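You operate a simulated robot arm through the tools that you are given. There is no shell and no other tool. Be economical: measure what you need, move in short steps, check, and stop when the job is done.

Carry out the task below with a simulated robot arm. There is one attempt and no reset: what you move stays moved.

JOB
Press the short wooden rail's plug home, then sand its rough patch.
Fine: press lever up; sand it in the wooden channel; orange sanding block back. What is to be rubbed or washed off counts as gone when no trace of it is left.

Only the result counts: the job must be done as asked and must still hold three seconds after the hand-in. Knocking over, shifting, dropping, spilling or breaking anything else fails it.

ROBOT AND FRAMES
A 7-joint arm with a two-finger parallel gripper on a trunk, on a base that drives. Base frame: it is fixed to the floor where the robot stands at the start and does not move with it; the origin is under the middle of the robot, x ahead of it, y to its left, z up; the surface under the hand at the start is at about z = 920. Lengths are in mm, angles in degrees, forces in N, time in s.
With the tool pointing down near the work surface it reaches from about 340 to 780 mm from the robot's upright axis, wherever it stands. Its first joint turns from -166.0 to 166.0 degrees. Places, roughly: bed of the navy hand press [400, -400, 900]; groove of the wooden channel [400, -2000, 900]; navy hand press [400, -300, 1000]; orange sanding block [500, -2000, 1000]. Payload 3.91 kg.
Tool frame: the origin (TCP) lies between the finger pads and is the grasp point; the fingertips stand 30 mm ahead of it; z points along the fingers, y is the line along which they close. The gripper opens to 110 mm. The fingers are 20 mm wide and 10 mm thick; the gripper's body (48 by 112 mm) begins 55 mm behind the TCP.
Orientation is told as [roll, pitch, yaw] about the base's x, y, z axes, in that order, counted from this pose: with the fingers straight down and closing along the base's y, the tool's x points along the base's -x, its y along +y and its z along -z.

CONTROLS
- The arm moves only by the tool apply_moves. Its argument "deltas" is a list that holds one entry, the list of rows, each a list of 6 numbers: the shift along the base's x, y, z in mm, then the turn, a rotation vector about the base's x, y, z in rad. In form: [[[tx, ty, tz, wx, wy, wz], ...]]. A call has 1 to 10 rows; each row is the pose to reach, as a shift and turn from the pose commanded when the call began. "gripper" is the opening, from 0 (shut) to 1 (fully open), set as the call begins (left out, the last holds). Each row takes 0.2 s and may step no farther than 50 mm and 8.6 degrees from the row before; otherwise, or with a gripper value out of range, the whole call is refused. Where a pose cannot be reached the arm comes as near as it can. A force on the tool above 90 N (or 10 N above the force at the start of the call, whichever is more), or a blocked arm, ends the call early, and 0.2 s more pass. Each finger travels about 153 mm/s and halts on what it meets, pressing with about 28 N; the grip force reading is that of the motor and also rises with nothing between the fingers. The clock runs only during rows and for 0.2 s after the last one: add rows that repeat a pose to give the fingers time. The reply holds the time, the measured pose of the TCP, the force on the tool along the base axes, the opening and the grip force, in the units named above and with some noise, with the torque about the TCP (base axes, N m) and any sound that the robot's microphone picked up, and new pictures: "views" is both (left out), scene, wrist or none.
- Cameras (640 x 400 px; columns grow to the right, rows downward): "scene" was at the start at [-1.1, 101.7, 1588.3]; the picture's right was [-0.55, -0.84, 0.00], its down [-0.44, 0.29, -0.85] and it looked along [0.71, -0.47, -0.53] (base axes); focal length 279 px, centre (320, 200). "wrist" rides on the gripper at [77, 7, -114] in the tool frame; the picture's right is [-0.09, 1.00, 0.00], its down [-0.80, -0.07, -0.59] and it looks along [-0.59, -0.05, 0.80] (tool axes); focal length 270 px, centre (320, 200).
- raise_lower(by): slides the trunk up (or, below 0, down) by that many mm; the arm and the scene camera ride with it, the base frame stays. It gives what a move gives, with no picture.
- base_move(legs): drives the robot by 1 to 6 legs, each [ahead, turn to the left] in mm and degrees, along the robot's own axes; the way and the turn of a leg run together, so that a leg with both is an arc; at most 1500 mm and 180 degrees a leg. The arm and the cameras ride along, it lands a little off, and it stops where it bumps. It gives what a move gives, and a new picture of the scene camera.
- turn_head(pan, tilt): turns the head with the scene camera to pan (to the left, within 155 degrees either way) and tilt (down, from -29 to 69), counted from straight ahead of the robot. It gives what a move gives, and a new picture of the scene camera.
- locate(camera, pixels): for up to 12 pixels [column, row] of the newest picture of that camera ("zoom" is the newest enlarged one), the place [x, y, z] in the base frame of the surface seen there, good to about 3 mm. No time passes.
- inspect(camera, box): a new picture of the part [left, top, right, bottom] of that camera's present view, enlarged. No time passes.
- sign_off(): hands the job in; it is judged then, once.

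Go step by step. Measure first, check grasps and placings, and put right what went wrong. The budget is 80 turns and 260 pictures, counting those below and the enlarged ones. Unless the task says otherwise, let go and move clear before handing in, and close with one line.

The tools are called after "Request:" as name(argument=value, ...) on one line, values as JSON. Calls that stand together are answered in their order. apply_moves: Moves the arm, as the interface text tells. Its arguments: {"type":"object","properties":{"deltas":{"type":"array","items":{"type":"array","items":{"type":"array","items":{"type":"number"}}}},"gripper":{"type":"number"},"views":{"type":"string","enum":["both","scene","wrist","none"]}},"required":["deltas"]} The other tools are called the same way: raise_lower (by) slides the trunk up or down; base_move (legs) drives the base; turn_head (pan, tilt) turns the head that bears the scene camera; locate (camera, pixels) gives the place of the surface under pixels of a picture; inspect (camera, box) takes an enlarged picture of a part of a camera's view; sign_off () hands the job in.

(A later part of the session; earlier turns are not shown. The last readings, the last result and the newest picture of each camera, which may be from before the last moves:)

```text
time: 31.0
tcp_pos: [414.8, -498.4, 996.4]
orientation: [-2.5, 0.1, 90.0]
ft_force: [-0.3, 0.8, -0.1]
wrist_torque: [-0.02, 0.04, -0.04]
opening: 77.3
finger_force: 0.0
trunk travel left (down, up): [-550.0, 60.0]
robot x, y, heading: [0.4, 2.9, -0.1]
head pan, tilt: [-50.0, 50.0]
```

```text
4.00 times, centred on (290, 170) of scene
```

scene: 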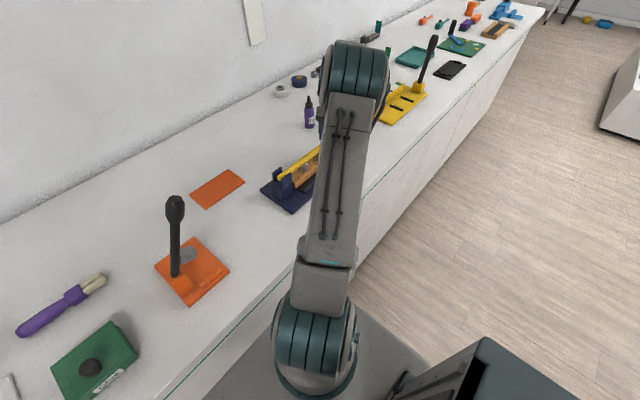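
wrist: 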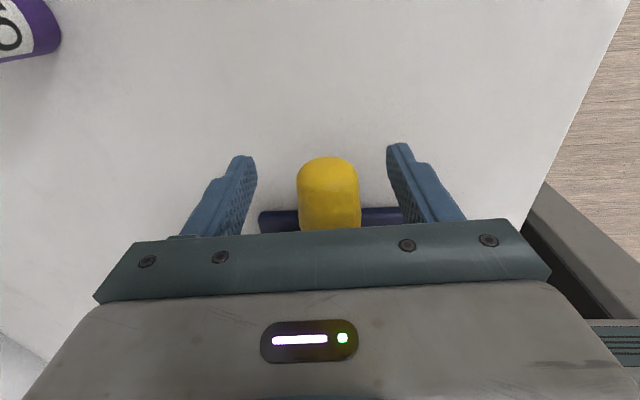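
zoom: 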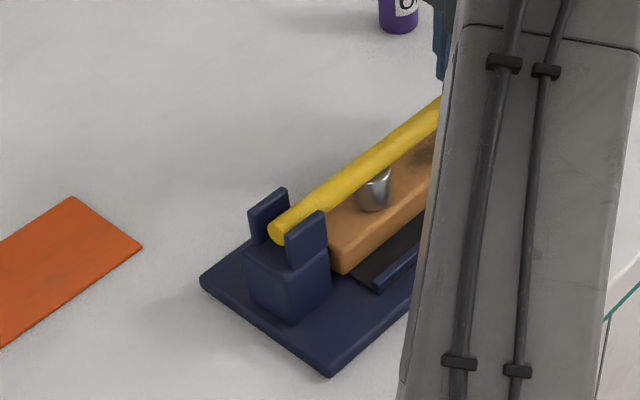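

The fingers straddle the handle. I'll centre it in x and close.

Request:
apply_moves(deltas=[[[-3, 2, 3, 0.04, 0, 0], [-3, 2, 3, 0.04, 0, 0], [-3, 2, 3, 0.04, 0, 0], [-3, 2, 3, 0.04, 0, 0]]], gripper=0, views="wrist")

```text
time: 32.0
tcp_pos: [411.7, -498.1, 1000.1]
orientation: [-2.6, -2.2, 90.0]
ft_force: [-3.9, -2.6, -6.4]
wrist_torque: [-1.23, 0.02, 0.01]
opening: 31.3
finger_force: 45.1
trunk travel left (down, up): [-550.0, 60.0]
robot x, y, heading: [2.3, 3.5, 0.2]
head pan, tilt: [-50.0, 50.0]
```

wrist: 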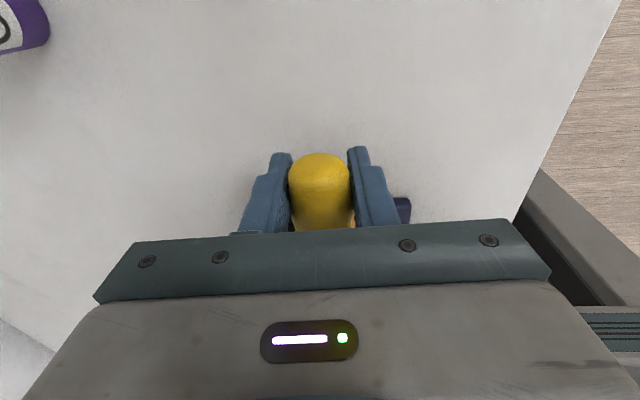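

The handle is gripped (31 mm). I'll raise it along the arc to about 40° from upright and level the tool as I go.

Request:
apply_moves(deltas=[[[0, 1, 20, -0.01, 0.01, 0], [0, 3.5, 40, -0.02, 0.02, 0], [0, 8, 60, -0.03, 0.03, 0], [0, 14, 80, -0.04, 0.045, 0], [0, 31, 117, -0.04, 0.045, 0], [0, 55, 150, -0.04, 0.045, 0], [0, 84, 179, -0.04, 0.045, 0]]])

```text
time: 33.6
tcp_pos: [410.5, -412.8, 1180.7]
orientation: [-0.1, 0.0, 90.0]
ft_force: [-1.6, -1.8, 0.1]
wrist_torque: [-0.26, -0.51, 0.23]
opening: 30.6
finger_force: 44.8
trunk travel left (down, up): [-550.0, 60.0]
robot x, y, heading: [-0.2, 0.0, 0.1]
head pan, tilt: [-50.0, 50.0]
```

scene: 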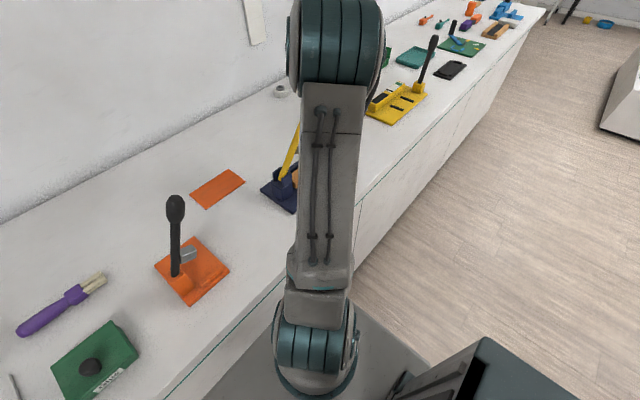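
wrist: 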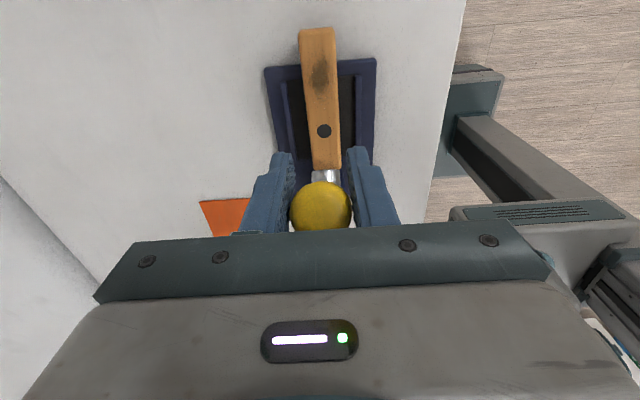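

The lever is rising and the plug at (324,131) looks flush. I'll finish the arc to the starting lean.

Request:
apply_moves(deltas=[[[0, 16, 13, 0, 0, 0], [0, 33, 24, 0, 0, 0], [0, 51, 33, 0, 0, 0], [0, 70, 41, 0, 0, 0], [0, 90, 47, 0, 0, 0], [0, 110, 51, 0, 0, 0], [0, 110, 51, 0, 0, 0]]], views="wrist")

Request:
inspect(camera="wrist", box=[260, 0, 390, 130])

```text
time: 35.2
tcp_pos: [411.2, -309.2, 1227.9]
orientation: [-0.2, 0.1, 89.8]
ft_force: [3.9, -35.2, -0.5]
wrist_torque: [0.03, -0.09, -0.11]
opening: 0.0
finger_force: 37.6
trunk travel left (down, up): [-550.0, 60.0]
robot x, y, heading: [0.3, 0.2, -0.3]
head pan, tilt: [-50.0, 50.0]
```

wrist: 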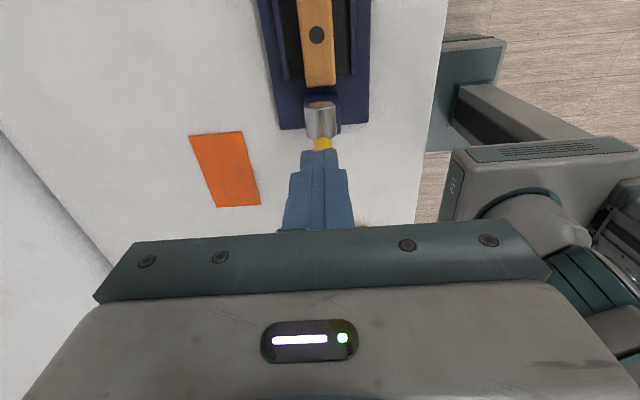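

```text
3.08 times, centred on (325, 65) of wrist
```

zoom: 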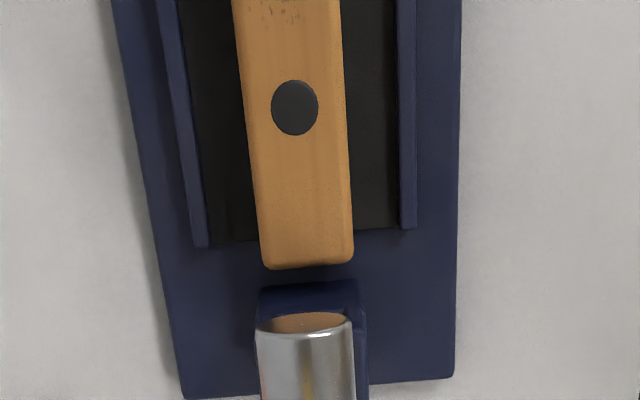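

The fingers slipped off the knob and now press the lever against its up-stop (35 N), and the plug looks flush. I'll back off and look at the lever.

Request:
apply_moves(deltas=[[[0, -15, 0, 0, 0, 0], [0, -45, 20, 0, 0, 0], [0, -85, 40, 0, 0, 0], [0, -130, 50, 0, 0, 0], [0, -175, 50, 0, 0, 0]]], gripper=0.5)

Request:
locate(camera="scene", pixels=[[284, 92], [283, 120], [282, 150], [281, 175], [300, 172]])

Request:
inspect(camera="scene", box=[240, 80, 340, 220])

```text
time: 36.4
tcp_pos: [409.9, -479.4, 1278.1]
orientation: [-0.1, -0.1, 89.8]
ft_force: [-0.9, 0.8, -0.3]
wrist_torque: [0.03, -0.01, -0.02]
opening: 55.0
finger_force: 0.0
trunk travel left (down, up): [-550.0, 60.0]
robot x, y, heading: [-1.6, -4.6, 0.0]
head pan, tilt: [-50.0, 50.0]
```

scene: 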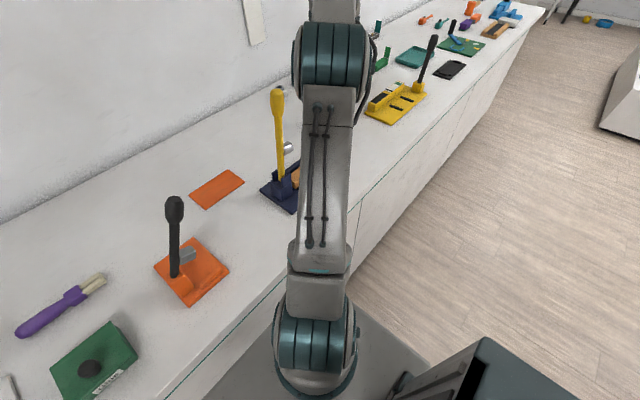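
wrist: 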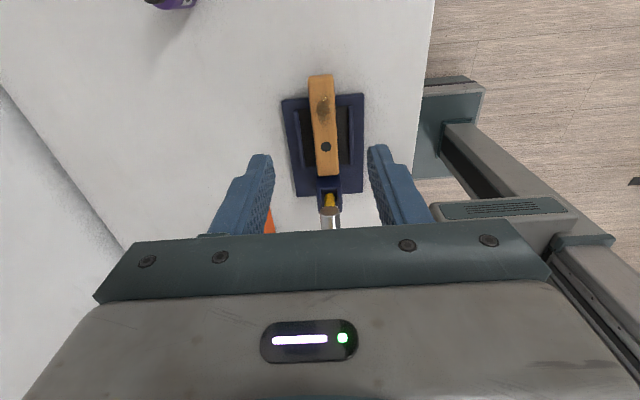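

```text
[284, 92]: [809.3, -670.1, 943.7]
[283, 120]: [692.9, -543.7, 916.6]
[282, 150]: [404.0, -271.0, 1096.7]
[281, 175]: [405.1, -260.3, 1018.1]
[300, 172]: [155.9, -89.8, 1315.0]
```

```text
2.86 times, centred on (290, 150) of scene
```

zoom: 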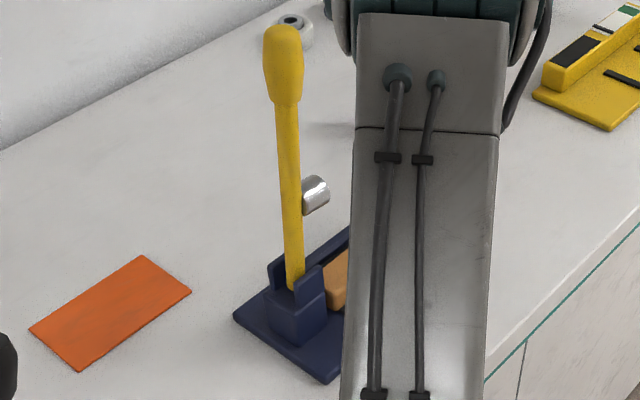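

The lever is up and slightly more upright than at the start. I'll check that the plug at (326,147) is flush.

Request:
inspect(camera="wrist", box=[295, 65, 355, 185])

Request:
locate(camera="wrist", pixels=[[326, 147], [326, 150], [326, 160], [326, 168], [324, 130], [321, 110], [319, 80], [318, 172], [337, 172], [312, 90], [331, 90]])

```text
3.33 times, centred on (325, 125) of wrist
```

zoom: 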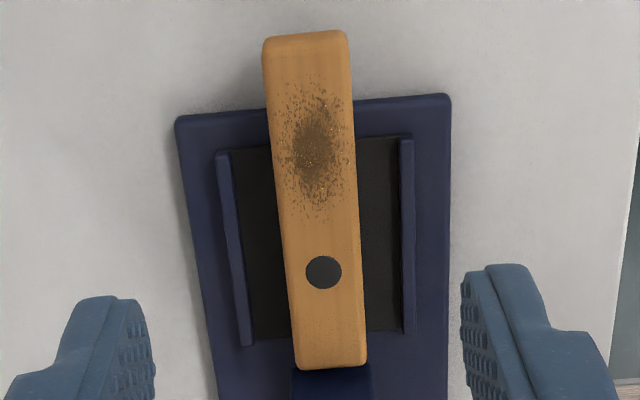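

```text
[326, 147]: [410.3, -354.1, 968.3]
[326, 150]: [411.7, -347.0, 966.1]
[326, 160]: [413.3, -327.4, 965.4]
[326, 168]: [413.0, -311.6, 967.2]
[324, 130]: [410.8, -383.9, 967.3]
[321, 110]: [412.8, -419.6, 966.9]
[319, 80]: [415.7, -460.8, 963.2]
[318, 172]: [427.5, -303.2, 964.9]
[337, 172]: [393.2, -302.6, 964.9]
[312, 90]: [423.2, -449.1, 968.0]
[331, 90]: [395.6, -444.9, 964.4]
```

The plug is flush (z≈967 against rail top 966). Before regrasping, I'll look at the channel far along the bench to see how the rail must be held.

Request:
turn_head(pan=-72, tilt=25)

Request:
inspect(camera="scene", box=[270, 100, 390, 200])

```text
time: 37.3
tcp_pos: [410.1, -477.1, 1278.7]
orientation: [0.0, 0.2, 89.8]
ft_force: [-0.9, 0.7, -0.4]
wrist_torque: [0.01, 0.02, 0.02]
opening: 54.8
finger_force: 0.0
trunk travel left (down, up): [-550.0, 60.0]
robot x, y, heading: [0.2, -1.1, 0.1]
head pan, tilt: [-72.0, 25.0]
```

scene: 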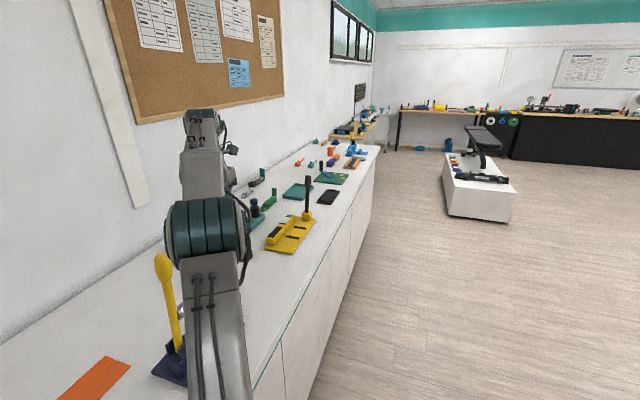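

```text
4.00 times, centred on (330, 150) of scene
```

zoom: 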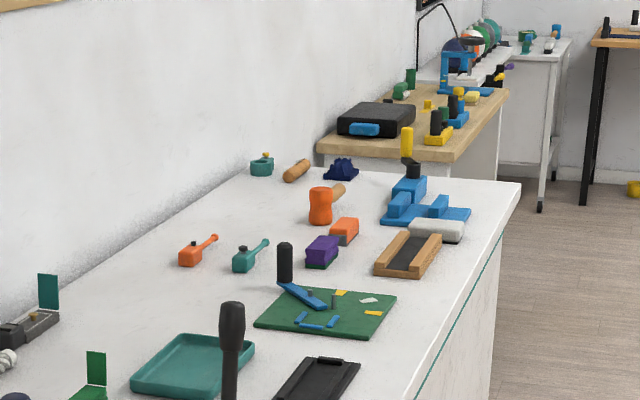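

The wooden channel at zoom (410,255) has two low walls running along the bench, with the orange sanding block beside it at (345,230). I'll measure both.

Request:
locate(camera="zoom", pixels=[[408, 232], [380, 268], [436, 240], [410, 275], [410, 255], [402, 265], [390, 250], [428, 255], [345, 222], [348, 240], [333, 228], [357, 228]])

```text
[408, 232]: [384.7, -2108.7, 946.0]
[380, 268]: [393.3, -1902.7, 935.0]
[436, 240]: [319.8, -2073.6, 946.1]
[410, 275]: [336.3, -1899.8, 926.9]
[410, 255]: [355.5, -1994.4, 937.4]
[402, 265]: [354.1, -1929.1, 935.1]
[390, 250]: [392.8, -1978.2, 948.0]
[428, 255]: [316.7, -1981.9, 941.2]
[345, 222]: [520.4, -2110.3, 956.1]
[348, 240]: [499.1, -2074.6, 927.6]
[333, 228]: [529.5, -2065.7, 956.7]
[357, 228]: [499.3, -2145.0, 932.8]
```

The groove floor is at z≈936 and the wall tops at ≈947, so I'll grip the rail high (tips 13 mm above its base). Descending and regrasping at y≈-400.

Request:
apply_moves(deltas=[[[1, 0, -50, 0, 0, 0], [1, 0, -100, 0, 0, 0], [1, 0, -150, 0, 0, 0], [1, 0, -200, 0, 0, 0], [1, 20, -240, 0, 0, 0], [1, 60, -248, 0, 0, 0], [1, 79, -255, 0, 0, 0], [1, 79, -297, 0, 0, 0], [1, 79, -297, 0, 0, 0]]], views="wrist")

```text
time: 39.3
tcp_pos: [411.5, -397.1, 983.4]
orientation: [0.0, 0.1, 89.9]
ft_force: [0.8, 0.4, 0.7]
wrist_torque: [0.01, -0.02, 0.01]
opening: 55.1
finger_force: 0.1
trunk travel left (down, up): [-550.0, 60.0]
robot x, y, heading: [1.3, -3.1, -0.0]
head pan, tilt: [-72.0, 25.0]
```

wrist: 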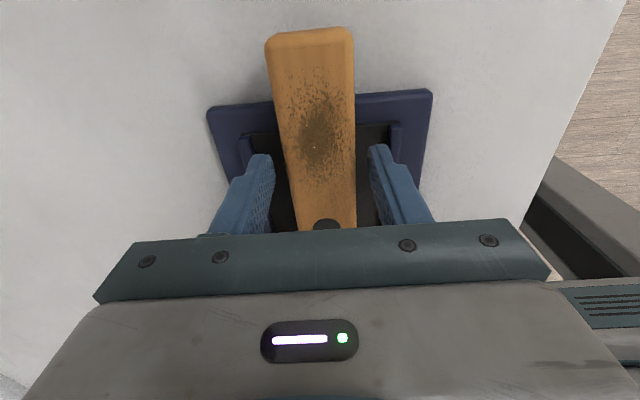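

The fingers straddle the rail at the right height. I'll close, lift, back away from the lever and rise.

Request:
apply_moves(deltas=[[[0, 0, -1, 0, 0, 0], [0, 0, -1, 0, 0, 0], [0, 0, 15, 0, 0, 0], [0, -10, 40, 0, 0, 0], [0, -50, 60, 0, 0, 0], [0, -80, 95, 0, 0, 0], [0, -80, 140, 0, 0, 0], [0, -80, 185, 0, 0, 0], [0, -80, 230, 0, 0, 0]]], gripper=0)

```text
time: 41.3
tcp_pos: [412.1, -477.3, 1212.7]
orientation: [0.0, 0.1, 90.0]
ft_force: [0.1, -0.1, -1.8]
wrist_torque: [-0.04, -0.01, 0.0]
opening: 39.2
finger_force: 28.2
trunk travel left (down, up): [-550.0, 60.0]
robot x, y, heading: [1.1, -3.4, -0.1]
head pan, tilt: [-72.0, 25.0]
```

scene: 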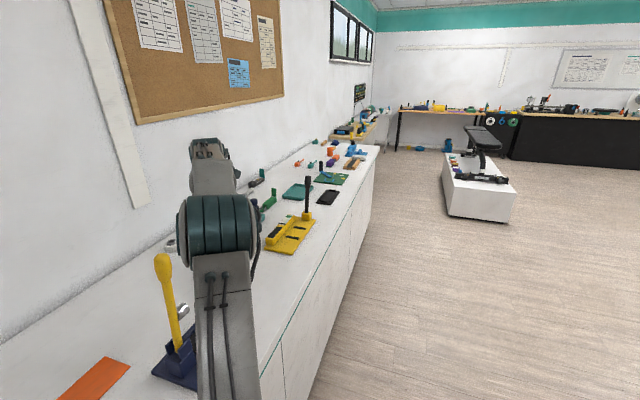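
wrist: 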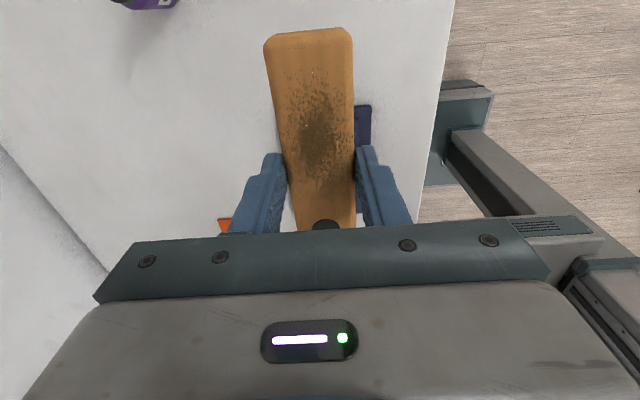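

The rail is held firmly. I'll drive: back off 100 mm, turn right, go along the bench, turn left.

Request:
base_move(legs=[[-100, 0], [0, -90], [1000, 0], [1000, 0], [0, 90]])

```text
time: 59.6
tcp_pos: [308.9, -2488.0, 1211.9]
orientation: [-0.1, 0.0, 89.3]
ft_force: [1.0, -0.7, -1.5]
wrist_torque: [0.0, 0.02, 0.01]
opening: 39.2
finger_force: 28.7
trunk travel left (down, up): [-550.0, 60.0]
robot x, y, heading: [-99.1, -2003.2, -0.9]
head pan, tilt: [-72.0, 25.0]
```

scene: 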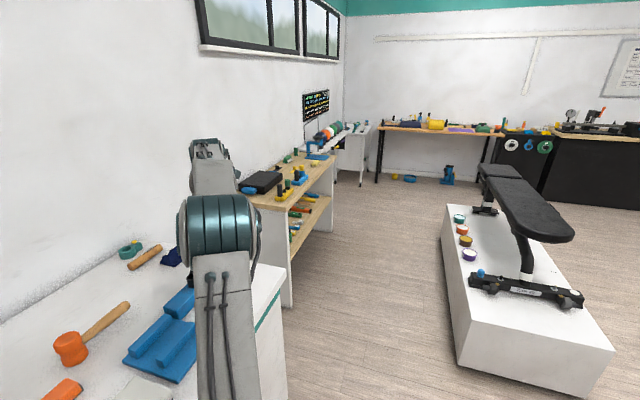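

The robot arrived at (-99,-2003). I'll look down toward the channel.

Request:
turn_head(pan=-15, tilt=55)

```text
time: 60.9
tcp_pos: [307.2, -2487.7, 1212.1]
orientation: [0.0, 0.1, 89.3]
ft_force: [0.2, 0.7, -1.1]
wrist_torque: [-0.02, 0.01, 0.04]
opening: 39.4
finger_force: 28.4
trunk travel left (down, up): [-550.0, 60.0]
robot x, y, heading: [-100.1, -2004.7, -0.6]
head pan, tilt: [-15.0, 55.0]
```

scene: 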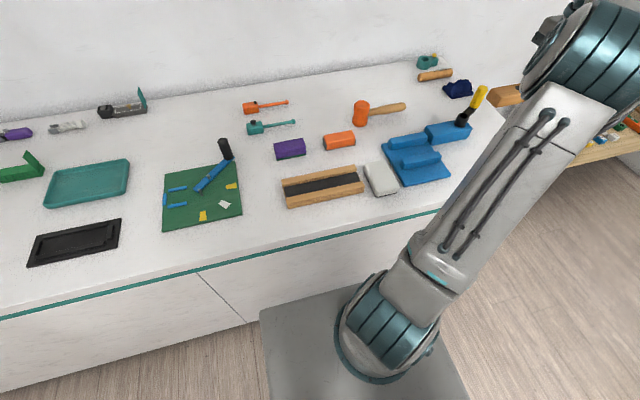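

Clear view: channel at (323,185), orange block at (339,141). I'll enlarge and measure both.

Request:
inspect(camera="scene", box=[260, 110, 420, 220])

Request:
locate(camera="scene", pixels=[[285, 182], [361, 170], [290, 205], [363, 190], [288, 192], [361, 180], [322, 184], [322, 192], [339, 138], [324, 140], [354, 136], [340, 148]])

```text
3.64 times, centred on (340, 165) of scene
```

zoom: 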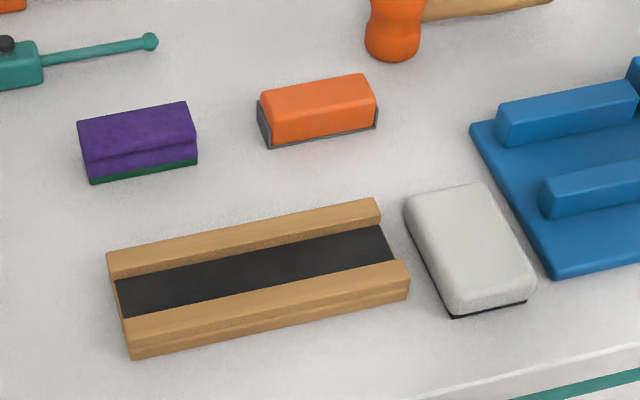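

```text
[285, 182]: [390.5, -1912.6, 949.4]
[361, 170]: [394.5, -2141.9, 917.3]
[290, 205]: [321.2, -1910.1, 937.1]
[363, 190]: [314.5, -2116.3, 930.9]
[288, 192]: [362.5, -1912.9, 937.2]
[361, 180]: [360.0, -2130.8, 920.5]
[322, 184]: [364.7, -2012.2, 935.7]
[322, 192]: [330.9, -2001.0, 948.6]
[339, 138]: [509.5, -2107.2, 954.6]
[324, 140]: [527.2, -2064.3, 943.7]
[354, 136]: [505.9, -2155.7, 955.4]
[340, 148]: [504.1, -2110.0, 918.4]
```

Request:
locate(camera="zoom", pixels=[[112, 258], [376, 203], [120, 283], [380, 230], [122, 313], [392, 262], [128, 330], [405, 268], [265, 95], [370, 85], [372, 112], [270, 135]])

```text
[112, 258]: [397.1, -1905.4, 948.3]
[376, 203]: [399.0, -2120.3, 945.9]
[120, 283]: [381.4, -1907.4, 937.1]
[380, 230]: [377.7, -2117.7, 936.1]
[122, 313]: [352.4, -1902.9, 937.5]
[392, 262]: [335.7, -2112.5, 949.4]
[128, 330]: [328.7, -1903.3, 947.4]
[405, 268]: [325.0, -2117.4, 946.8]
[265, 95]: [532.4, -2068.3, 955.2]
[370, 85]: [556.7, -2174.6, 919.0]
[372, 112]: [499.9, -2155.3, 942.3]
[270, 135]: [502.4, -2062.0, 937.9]
```

The groove is about 42 mm wide around x≈360 and runs along y, with the block at about (517,-2109). I'll carry the rail over the channel.

Request:
apply_moves(deltas=[[[6, 46, 0, 0, 0, 0], [12, 92, 0, 0, 0, 0], [18, 138, 0, 0, 0, 0], [24, 184, 0, 0, 0, 0], [30, 230, 0, 0, 0, 0], [36, 276, 0, 0, 0, 0], [42, 322, 0, 0, 0, 0], [48, 368, 0, 0, 0, 0], [52, 414, 0, 0, 0, 0], [52, 458, 0, 0, 0, 0.012]]])

```text
time: 63.1
tcp_pos: [360.2, -2028.2, 1213.0]
orientation: [0.0, 0.1, 89.9]
ft_force: [-0.7, -0.7, -2.0]
wrist_torque: [-0.02, 0.0, 0.0]
opening: 39.2
finger_force: 27.6
trunk travel left (down, up): [-550.0, 60.0]
robot x, y, heading: [-102.8, -2008.2, -0.5]
head pan, tilt: [-15.0, 55.0]
```

scene: 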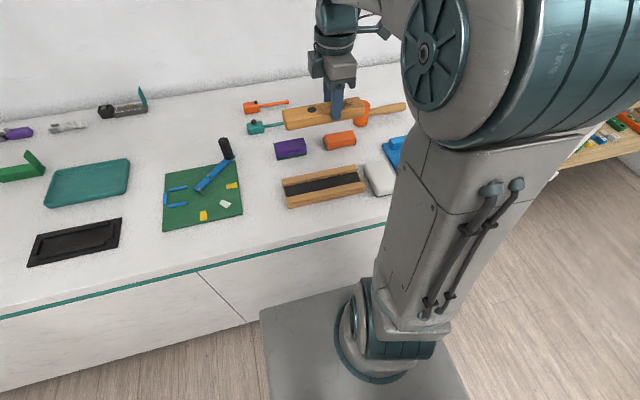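
wrist: 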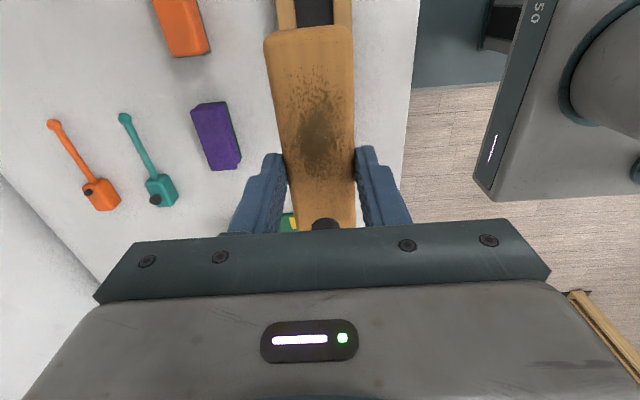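

Coming down to about z=1025, above the walls, for alignment.

Request:
apply_moves(deltas=[[[0, 0, -48, 0, 0, 0], [0, 0, -96, 0, 0, 0], [0, 0, -144, 0, 0, 0], [0, 0, -188, 0, 0, 0]]])

Request:
inspect(camera="wrist", box=[240, 0, 400, 100])

Request:
inspect(camera="scene", box=[260, 110, 400, 220])

```text
time: 64.1
tcp_pos: [362.9, -2028.4, 1023.2]
orientation: [0.0, 0.2, 89.8]
ft_force: [-0.9, -0.5, -1.7]
wrist_torque: [-0.03, 0.04, 0.04]
opening: 39.1
finger_force: 28.7
trunk travel left (down, up): [-550.0, 60.0]
robot x, y, heading: [-98.8, -2005.7, -1.0]
head pan, tilt: [-15.0, 55.0]
```

scene: 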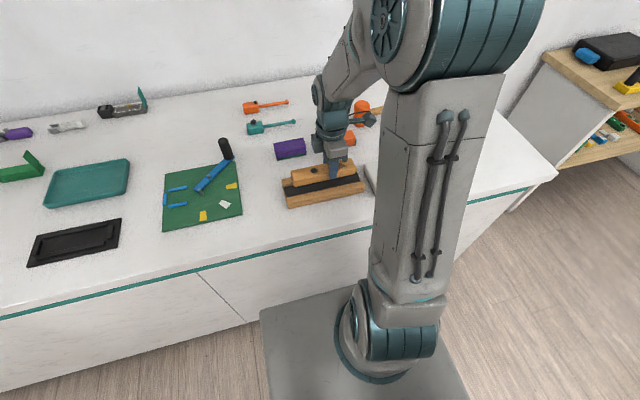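
wrist: 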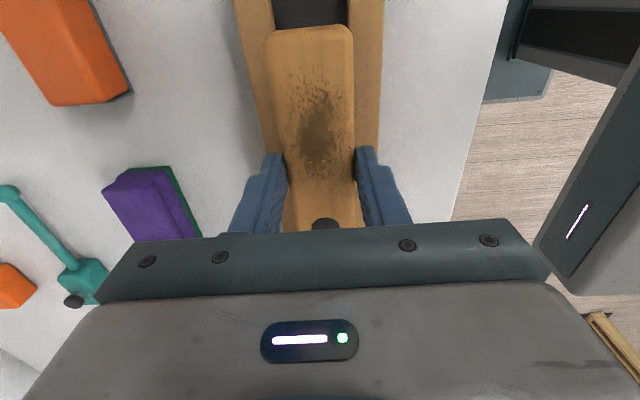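

```text
4.00 times, centred on (320, 50) of wrist
```

zoom: 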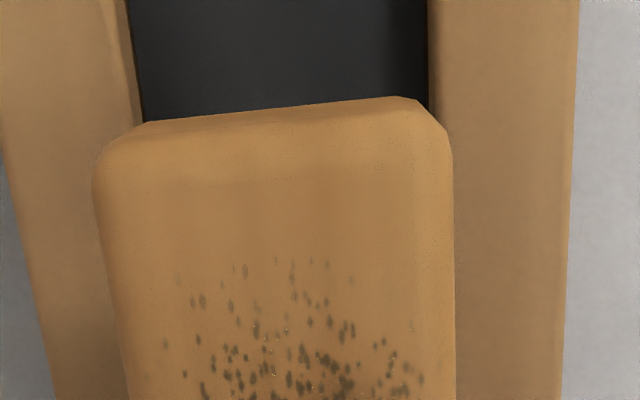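

```text
3.64 times, centred on (330, 165) of scene
```

zoom: 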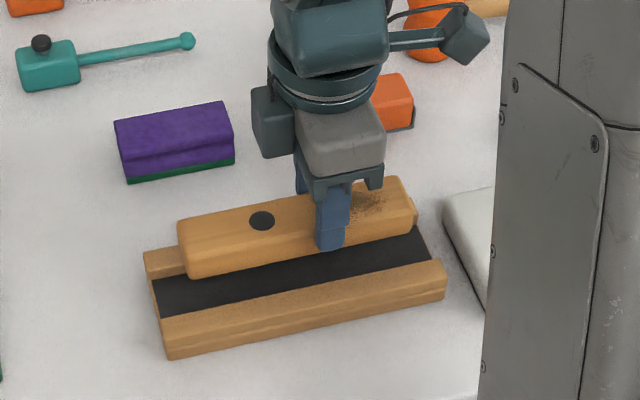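

I'll measure the groove's inner edges and the rail's edges in the wrist picture.

Request:
locate(camera="wrist", pixels=[[271, 10], [276, 10], [345, 10], [349, 10], [240, 10], [382, 10], [270, 45], [350, 45], [264, 45], [353, 45], [310, 10], [366, 120]])

```text
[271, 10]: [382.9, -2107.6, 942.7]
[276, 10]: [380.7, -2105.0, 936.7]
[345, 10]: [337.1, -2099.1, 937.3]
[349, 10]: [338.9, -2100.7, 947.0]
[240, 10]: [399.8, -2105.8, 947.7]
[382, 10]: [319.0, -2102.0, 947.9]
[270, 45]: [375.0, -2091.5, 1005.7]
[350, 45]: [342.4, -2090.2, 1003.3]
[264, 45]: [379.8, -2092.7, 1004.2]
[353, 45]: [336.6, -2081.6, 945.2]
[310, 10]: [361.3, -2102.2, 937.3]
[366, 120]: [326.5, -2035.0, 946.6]
```

The groove spans x≈339–381.5 (centre 360.3) and the rail is at 341–380. I'll lower until the rail base is just at the wall tops and check.

Request:
apply_moves(deltas=[[[-0.5, 0, -15, 0, 0, 0], [-0.5, 0, -28, 0, 0, 0], [-0.5, 0, -28, 0, 0, 0]]], views="none")

Request:
inspect(camera="wrist", box=[240, 0, 400, 100])

Request:
inspect(camera="scene", box=[280, 150, 380, 220])

```text
time: 64.9
tcp_pos: [361.4, -2030.4, 995.3]
orientation: [-0.1, 0.2, 90.0]
ft_force: [0.7, -0.2, -1.6]
wrist_torque: [-0.01, 0.02, 0.0]
opening: 39.5
finger_force: 27.8
trunk travel left (down, up): [-550.0, 60.0]
robot x, y, heading: [-101.6, -2003.6, -0.7]
head pan, tilt: [-15.0, 55.0]
```

```text
4.00 times, centred on (320, 50) of wrist
```

zoom: 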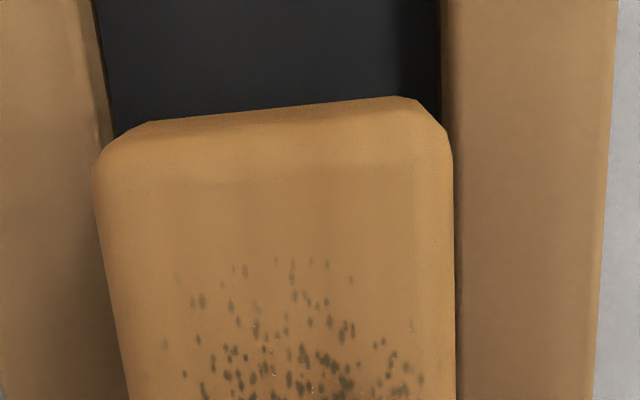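

```text
5.71 times, centred on (330, 185) of scene
```

zoom: 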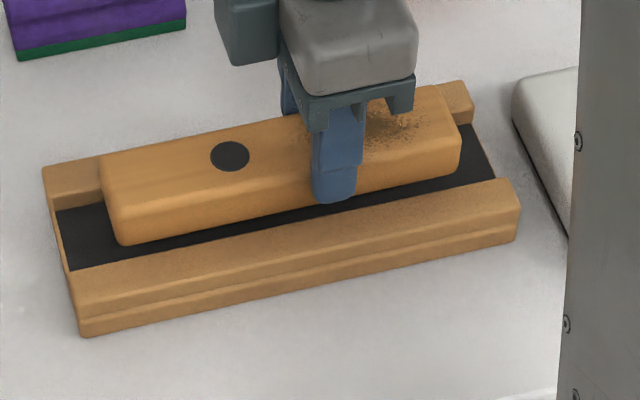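

It looks centred and parallel. I'll lower into the groove in small steps.

Request:
apply_moves(deltas=[[[0, 0, -4, 0, 0, 0], [0, 0, -8, 0, 0, 0], [0, 0, -11, 0, 0, 0], [0, 0, -13, 0, 0, 0]]], views="none")

Request:
inspect(camera="scene", box=[280, 150, 380, 220])

```text
time: 65.9
tcp_pos: [359.6, -2029.0, 982.6]
orientation: [0.0, 0.1, 90.0]
ft_force: [0.0, -0.1, -1.5]
wrist_torque: [-0.01, 0.03, 0.0]
opening: 39.3
finger_force: 28.5
trunk travel left (down, up): [-550.0, 60.0]
robot x, y, heading: [-95.5, -2004.3, -0.6]
head pan, tilt: [-15.0, 55.0]
```

```text
5.71 times, centred on (330, 185) of scene
```

zoom: 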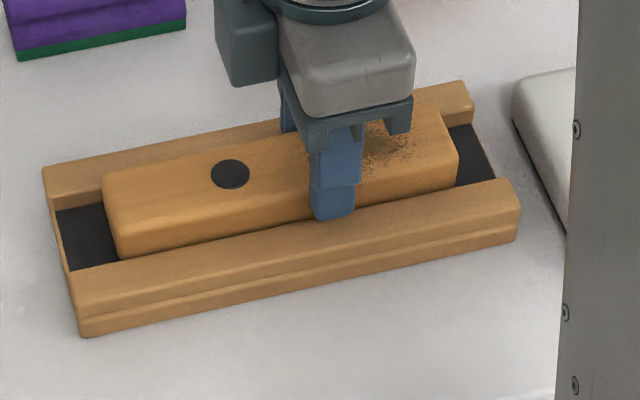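

The rail entered the groove without contact. I'll lower the last few millimetres until it rests.

Request:
apply_moves(deltas=[[[0, 0, -1, 0, 0, 0], [0, 0, -2, 0, 0, 0], [0, 0, -3, 0, 0, 0]]], views="none")

```text
time: 66.7
tcp_pos: [360.5, -2028.6, 980.9]
orientation: [-0.1, 0.2, 89.9]
ft_force: [-2.2, -0.9, 8.8]
wrist_torque: [0.8, 0.15, 0.08]
opening: 39.6
finger_force: 28.3
trunk travel left (down, up): [-550.0, 60.0]
robot x, y, heading: [-94.8, -2000.5, -0.7]
head pan, tilt: [-15.0, 55.0]
```

It's resting (8.8 N). I'll release, rise, and move above the orange block.

Request:
apply_moves(deltas=[[[0, 0, 1, 0, 0, 0], [0, 0, 1, 0, 0, 0], [0, 0, 1, 0, 0, 0], [0, 0, 45, 0, 0, 0], [0, 0, 90, 0, 0, 0], [40, -10, 115, 0, 0, 0], [80, -30, 120, 0, 0, 0], [120, -50, 120, 0, 0, 0], [157, -70, 120, 0, 0, 0]]], gripper=0.55)

Request:
inspect(camera="scene", box=[260, 110, 400, 220])

```text
time: 68.7
tcp_pos: [517.1, -2100.8, 1098.9]
orientation: [0.0, 0.1, 90.0]
ft_force: [-0.4, 0.2, -0.6]
wrist_torque: [0.03, 0.01, 0.01]
opening: 60.5
finger_force: 0.0
trunk travel left (down, up): [-550.0, 60.0]
robot x, y, heading: [-101.3, -2005.3, -0.7]
head pan, tilt: [-15.0, 55.0]
```

scene: 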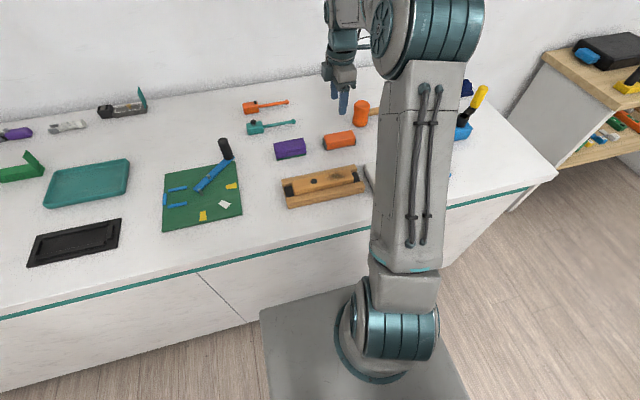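
wrist: 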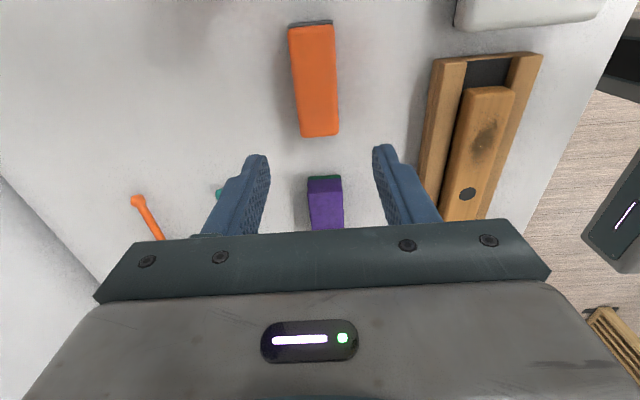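

```text
3.64 times, centred on (330, 165) of scene
```

zoom: 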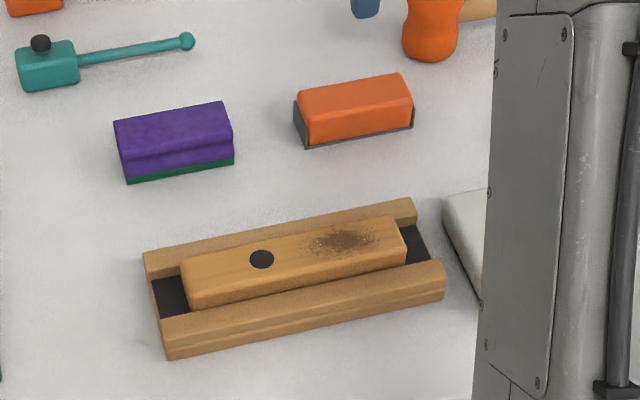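

The rail sits in the groove. I'll measure the block and the rail's patch from the wrist view.

Request:
locate(camera="wrist", pixels=[[291, 40], [333, 38], [300, 125], [336, 122], [312, 27], [319, 133], [465, 95], [510, 95], [482, 140], [488, 118], [477, 155], [467, 192]])

Request:
inspect(camera="wrist", box=[270, 10, 360, 150])

Request:
inspect(camera="wrist", box=[410, 40, 560, 220])

```text
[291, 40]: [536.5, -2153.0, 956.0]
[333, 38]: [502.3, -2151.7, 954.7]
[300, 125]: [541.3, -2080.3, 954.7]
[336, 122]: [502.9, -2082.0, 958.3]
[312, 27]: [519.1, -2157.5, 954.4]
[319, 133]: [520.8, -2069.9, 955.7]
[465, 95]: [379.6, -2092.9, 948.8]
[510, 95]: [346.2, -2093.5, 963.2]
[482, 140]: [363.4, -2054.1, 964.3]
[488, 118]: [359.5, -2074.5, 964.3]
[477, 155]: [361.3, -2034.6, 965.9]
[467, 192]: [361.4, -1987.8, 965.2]
```

```text
2.86 times, centred on (315, 80) of wrist
```

zoom: 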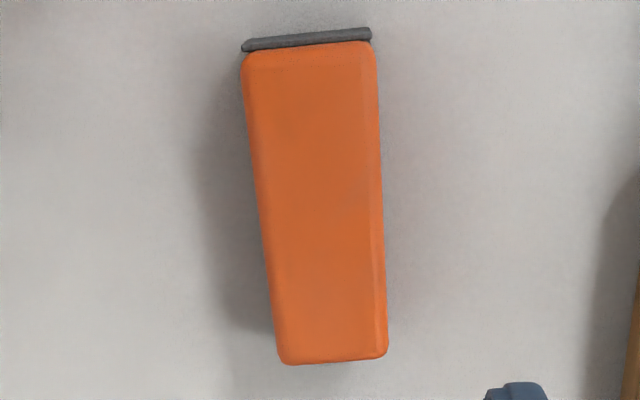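

```text
2.22 times, centred on (485, 130) of wrist
```

zoom: 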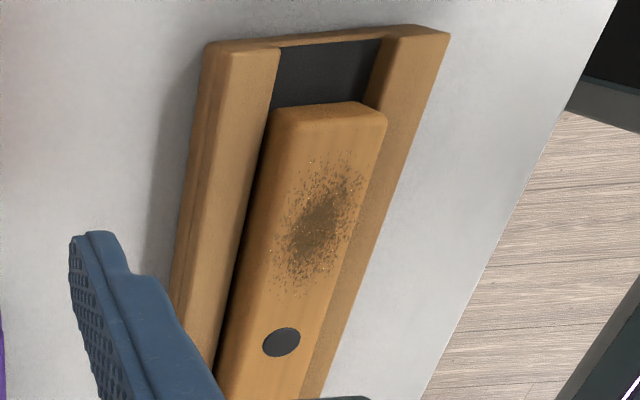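

The block spans x≈501–541 and y≈-2160…-2067 with its top at 955. I'll descend onto its centre and grip at z≈960.

Request:
apply_moves(deltas=[[[2, -6, -45, 0, 0, -0.01], [3.4, -12, -90, 0, 0, -0.01], [3.4, -12, -125, 0, 0, -0.01], [3.4, -12, -139, 0, 0, -0.01], [3.4, -12, -139, 0, 0, -0.01]]])

Request:
inspect(camera="scene", box=[300, 100, 380, 160])

```text
time: 69.9
tcp_pos: [519.9, -2111.3, 960.8]
orientation: [0.1, 0.1, 89.4]
ft_force: [-1.2, 0.3, -0.2]
wrist_torque: [0.02, 0.02, 0.0]
opening: 60.6
finger_force: 0.0
trunk travel left (down, up): [-550.0, 60.0]
robot x, y, heading: [-96.5, -2005.0, -0.8]
head pan, tilt: [-15.0, 55.0]
```

scene: 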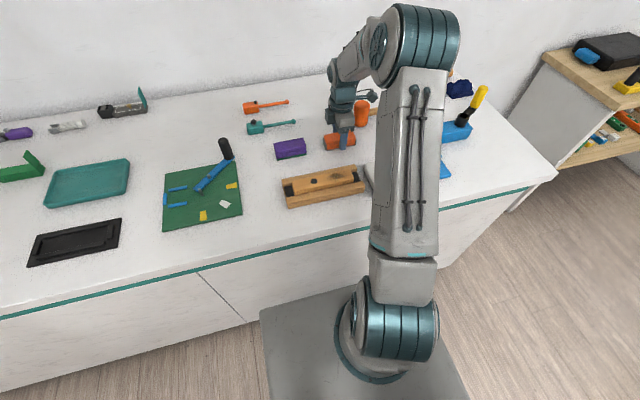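
wrist: 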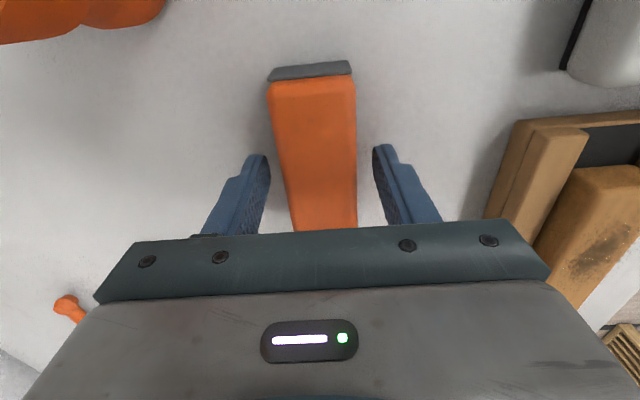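

```text
6.67 times, centred on (340, 130) of scene
```

zoom: 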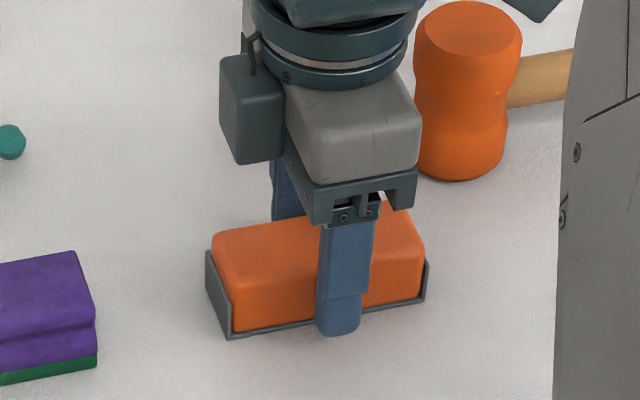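

The fingers straddle the block cleanly. I'll grip and lift.

Request:
apply_moves(deltas=[[[0, 0, 0, 0, 0, 0], [0, 0, 0, 0, 0, 0], [0, 0, 20, 0, 0, 0], [0, 0, 60, 0, 0, 0], [0, 0, 100, 0, 0, 0], [-40, 10, 105, 0, 0, 0], [-80, 30, 105, 0, 0, 0], [-120, 45, 105, 0, 0, 0], [-159, 59, 90, 0, 0, 0.005]]], gripper=0)

Request:
inspect(camera="scene", box=[260, 90, 400, 220])

```text
time: 71.9
tcp_pos: [361.1, -2050.9, 1050.7]
orientation: [0.0, 0.1, 89.7]
ft_force: [-0.7, -0.8, -0.8]
wrist_torque: [-0.01, -0.02, 0.0]
opening: 39.3
finger_force: 27.6
trunk travel left (down, up): [-550.0, 60.0]
robot x, y, heading: [-100.3, -2000.8, -0.8]
head pan, tilt: [-15.0, 55.0]
```

scene: 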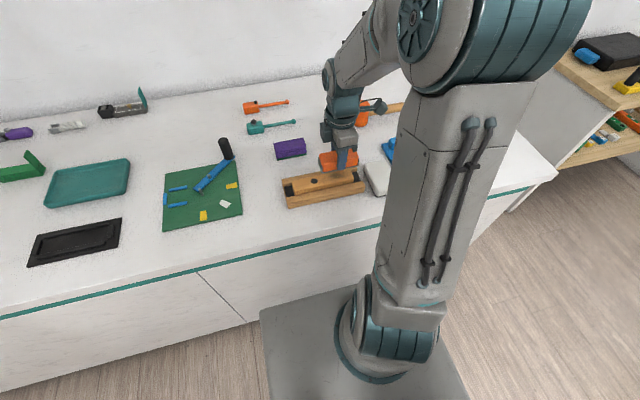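
wrist: 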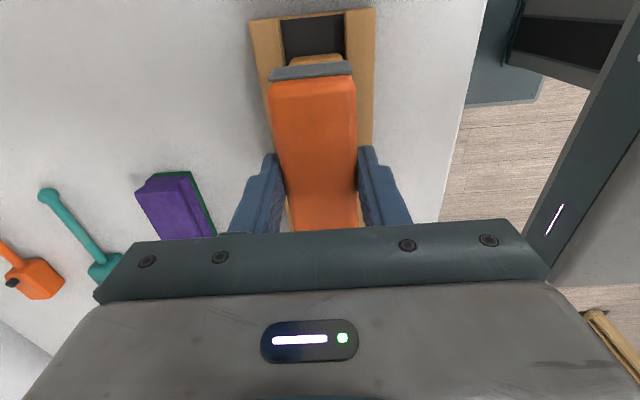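

```text
3.08 times, centred on (330, 155) of scene
```

zoom: 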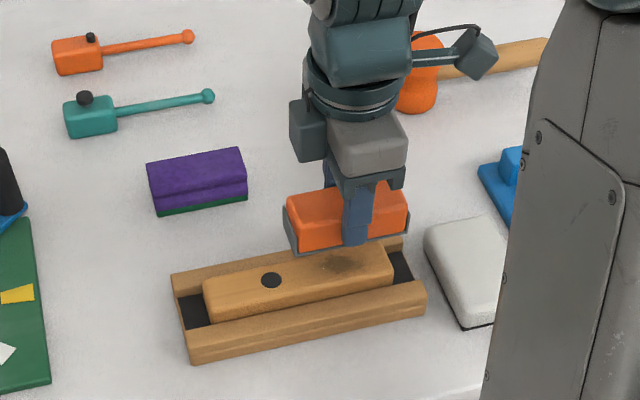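

The block is held level over the patch. I'll lower to light contact on the rail top (expected near z≈1007).

Request:
apply_moves(deltas=[[[0, 0, -30, 0, 0, 0], [0, 0, -39, 0, 0, 0], [0, 0, -42, 0, 0, 0], [0, 0, -44, 0, 0, 0], [0, 0, -45, 0, 0, 0]]], views="none")

```text
time: 73.1
tcp_pos: [361.6, -2051.9, 1006.2]
orientation: [0.0, 0.2, 89.7]
ft_force: [1.3, 0.0, -1.2]
wrist_torque: [0.03, -0.03, 0.01]
opening: 39.4
finger_force: 28.3
trunk travel left (down, up): [-550.0, 60.0]
robot x, y, heading: [-98.1, -2004.4, -0.7]
head pan, tilt: [-15.0, 55.0]
```

Request:
apply_moves(deltas=[[[0, 0, -1, 0, 0, 0], [0, 0, -2, 0, 0, 0], [0, 0, -3, 0, 0, 0], [0, 0, -4, 0, 0, 0]]], views="none")

```text
time: 74.1
tcp_pos: [361.5, -2051.7, 1005.1]
orientation: [-0.4, 0.2, 89.7]
ft_force: [1.4, -0.3, 33.8]
wrist_torque: [0.46, 0.47, -0.03]
opening: 39.4
finger_force: 28.4
trunk travel left (down, up): [-550.0, 60.0]
robot x, y, heading: [-98.1, -2005.5, -0.4]
head pan, tilt: [-15.0, 55.0]
```

Contact at z≈1005 with 34 N. I'll ease off a little and make strokes along the rail.

Request:
apply_moves(deltas=[[[0, 0, 1.5, 0, 0, 0], [0, -15, 1.5, 0, 0, 0], [0, -25, 1.5, 0, 0, 0], [0, -10, 1.5, 0, 0, 0], [0, 10, 1.5, 0, 0, 0], [0, 20, 1.5, 0, 0, 0], [0, 5, 1.5, 0, 0, 0], [0, -15, 1.5, 0, 0, 0], [0, -25, 1.5, 0, 0, 0], [0, 0, 1.5, 0, 0, 0]]], views="scene")

Request:
inspect(camera="scene", box=[270, 120, 390, 220])

```text
time: 76.3
tcp_pos: [360.0, -2052.7, 1003.6]
orientation: [-0.2, 0.2, 89.5]
ft_force: [0.2, -7.4, 24.2]
wrist_torque: [0.04, 0.32, -0.03]
opening: 39.3
finger_force: 28.0
trunk travel left (down, up): [-550.0, 60.0]
robot x, y, heading: [-98.8, -2005.4, -1.3]
head pan, tilt: [-15.0, 55.0]
```

scene: 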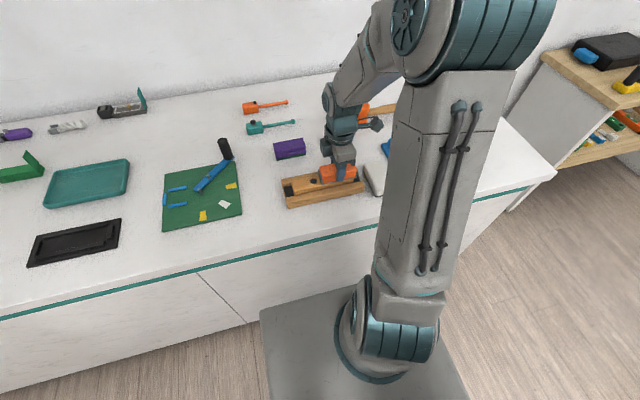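

```text
4.00 times, centred on (330, 170) of scene
```

zoom: 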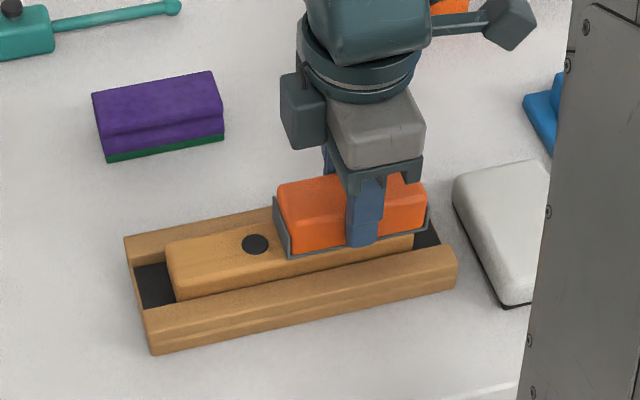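

The rail holds. One more set of strokes, then I'll lift and inspect.

Request:
apply_moves(deltas=[[[0, -20, 0, 0, 0, 0], [1, -32, 0, 0, 0, 0], [1, -10, 0, 0, 0, 0], [1, 15, 0, 0, 0, 0], [0, 28, 0, 0, 0, 0], [-1, 10, 0, 0, 0, 0], [-1, -15, 0, 0, 0, 0], [-1, -30, 0, 0, 0, 0], [0, 0, 0, 0, 0, 0], [0, 0, 40, 0, 0, 0]]], views="none")

Request:
inspect(camera="scene", box=[270, 120, 390, 220])

```text
time: 78.5
tcp_pos: [360.8, -2052.8, 1041.4]
orientation: [0.0, 0.0, 89.5]
ft_force: [-0.3, -0.2, -0.8]
wrist_torque: [0.04, -0.02, -0.01]
opening: 39.4
finger_force: 28.2
trunk travel left (down, up): [-550.0, 60.0]
robot x, y, heading: [-98.9, -2001.9, -0.8]
head pan, tilt: [-15.0, 55.0]
```

```text
4.00 times, centred on (330, 170) of scene
```

zoom: 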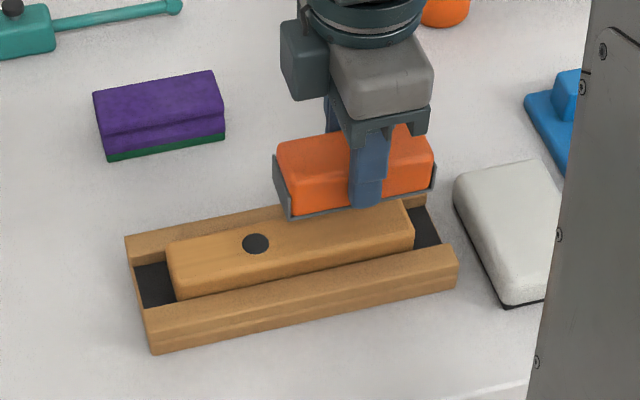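

The visible part looks clean. I'll carry the block back above its spot and check the whole rail.

Request:
apply_moves(deltas=[[[0, 0, 24, 0, 0, 0], [40, -12, 24, 0, 0, 0], [80, -30, 24, 0, 0, 0], [120, -45, 24, 0, 0, 0], [159, -59, 24, 0, 0, -0.003]]])

Request:
inspect(camera="scene", box=[275, 150, 375, 215])

Request:
inspect(camera="wrist", box=[400, 20, 580, 230])

```text
time: 79.7
tcp_pos: [522.3, -2112.4, 1065.0]
orientation: [0.2, 0.1, 89.5]
ft_force: [0.0, 0.6, -1.3]
wrist_torque: [0.0, 0.0, 0.02]
opening: 39.5
finger_force: 28.0
trunk travel left (down, up): [-550.0, 60.0]
robot x, y, heading: [-104.0, -2005.6, -0.7]
head pan, tilt: [-15.0, 55.0]
```

scene: 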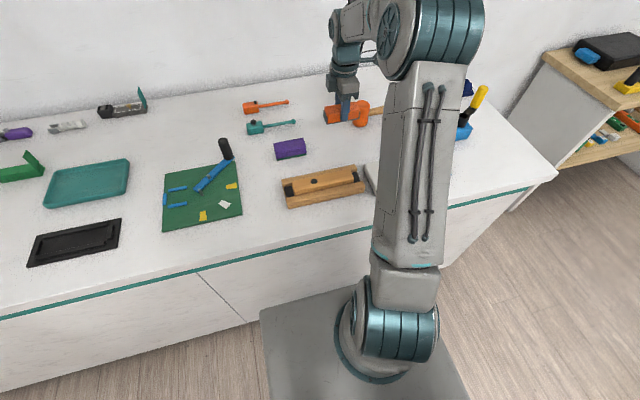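
wrist: 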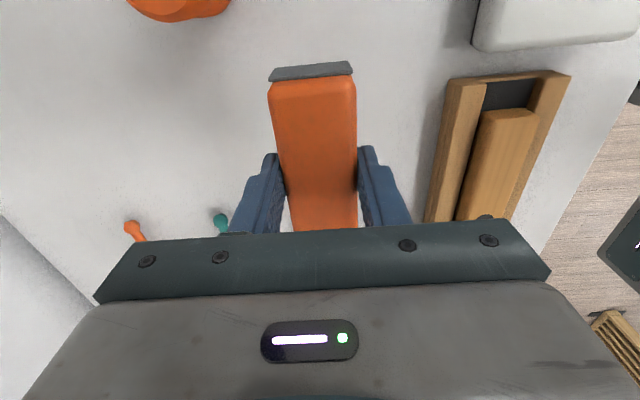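

```text
6.15 times, centred on (325, 182) of scene
```

zoom: 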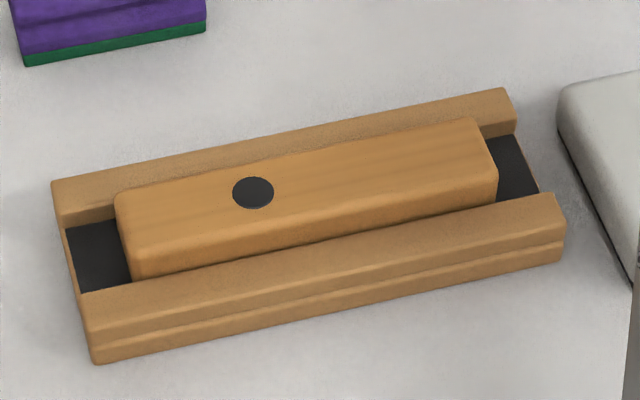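

```text
1.90 times, centred on (490, 125) of wrist
```

zoom: 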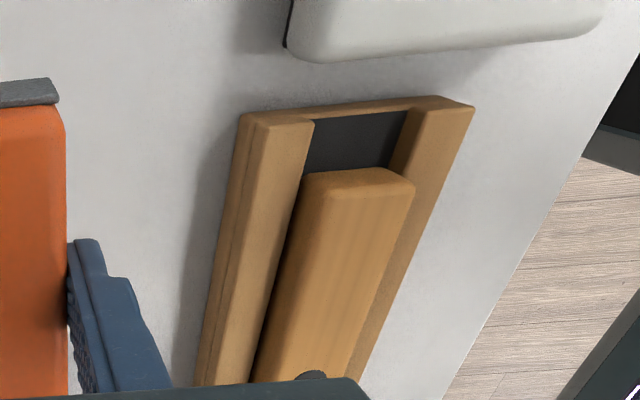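

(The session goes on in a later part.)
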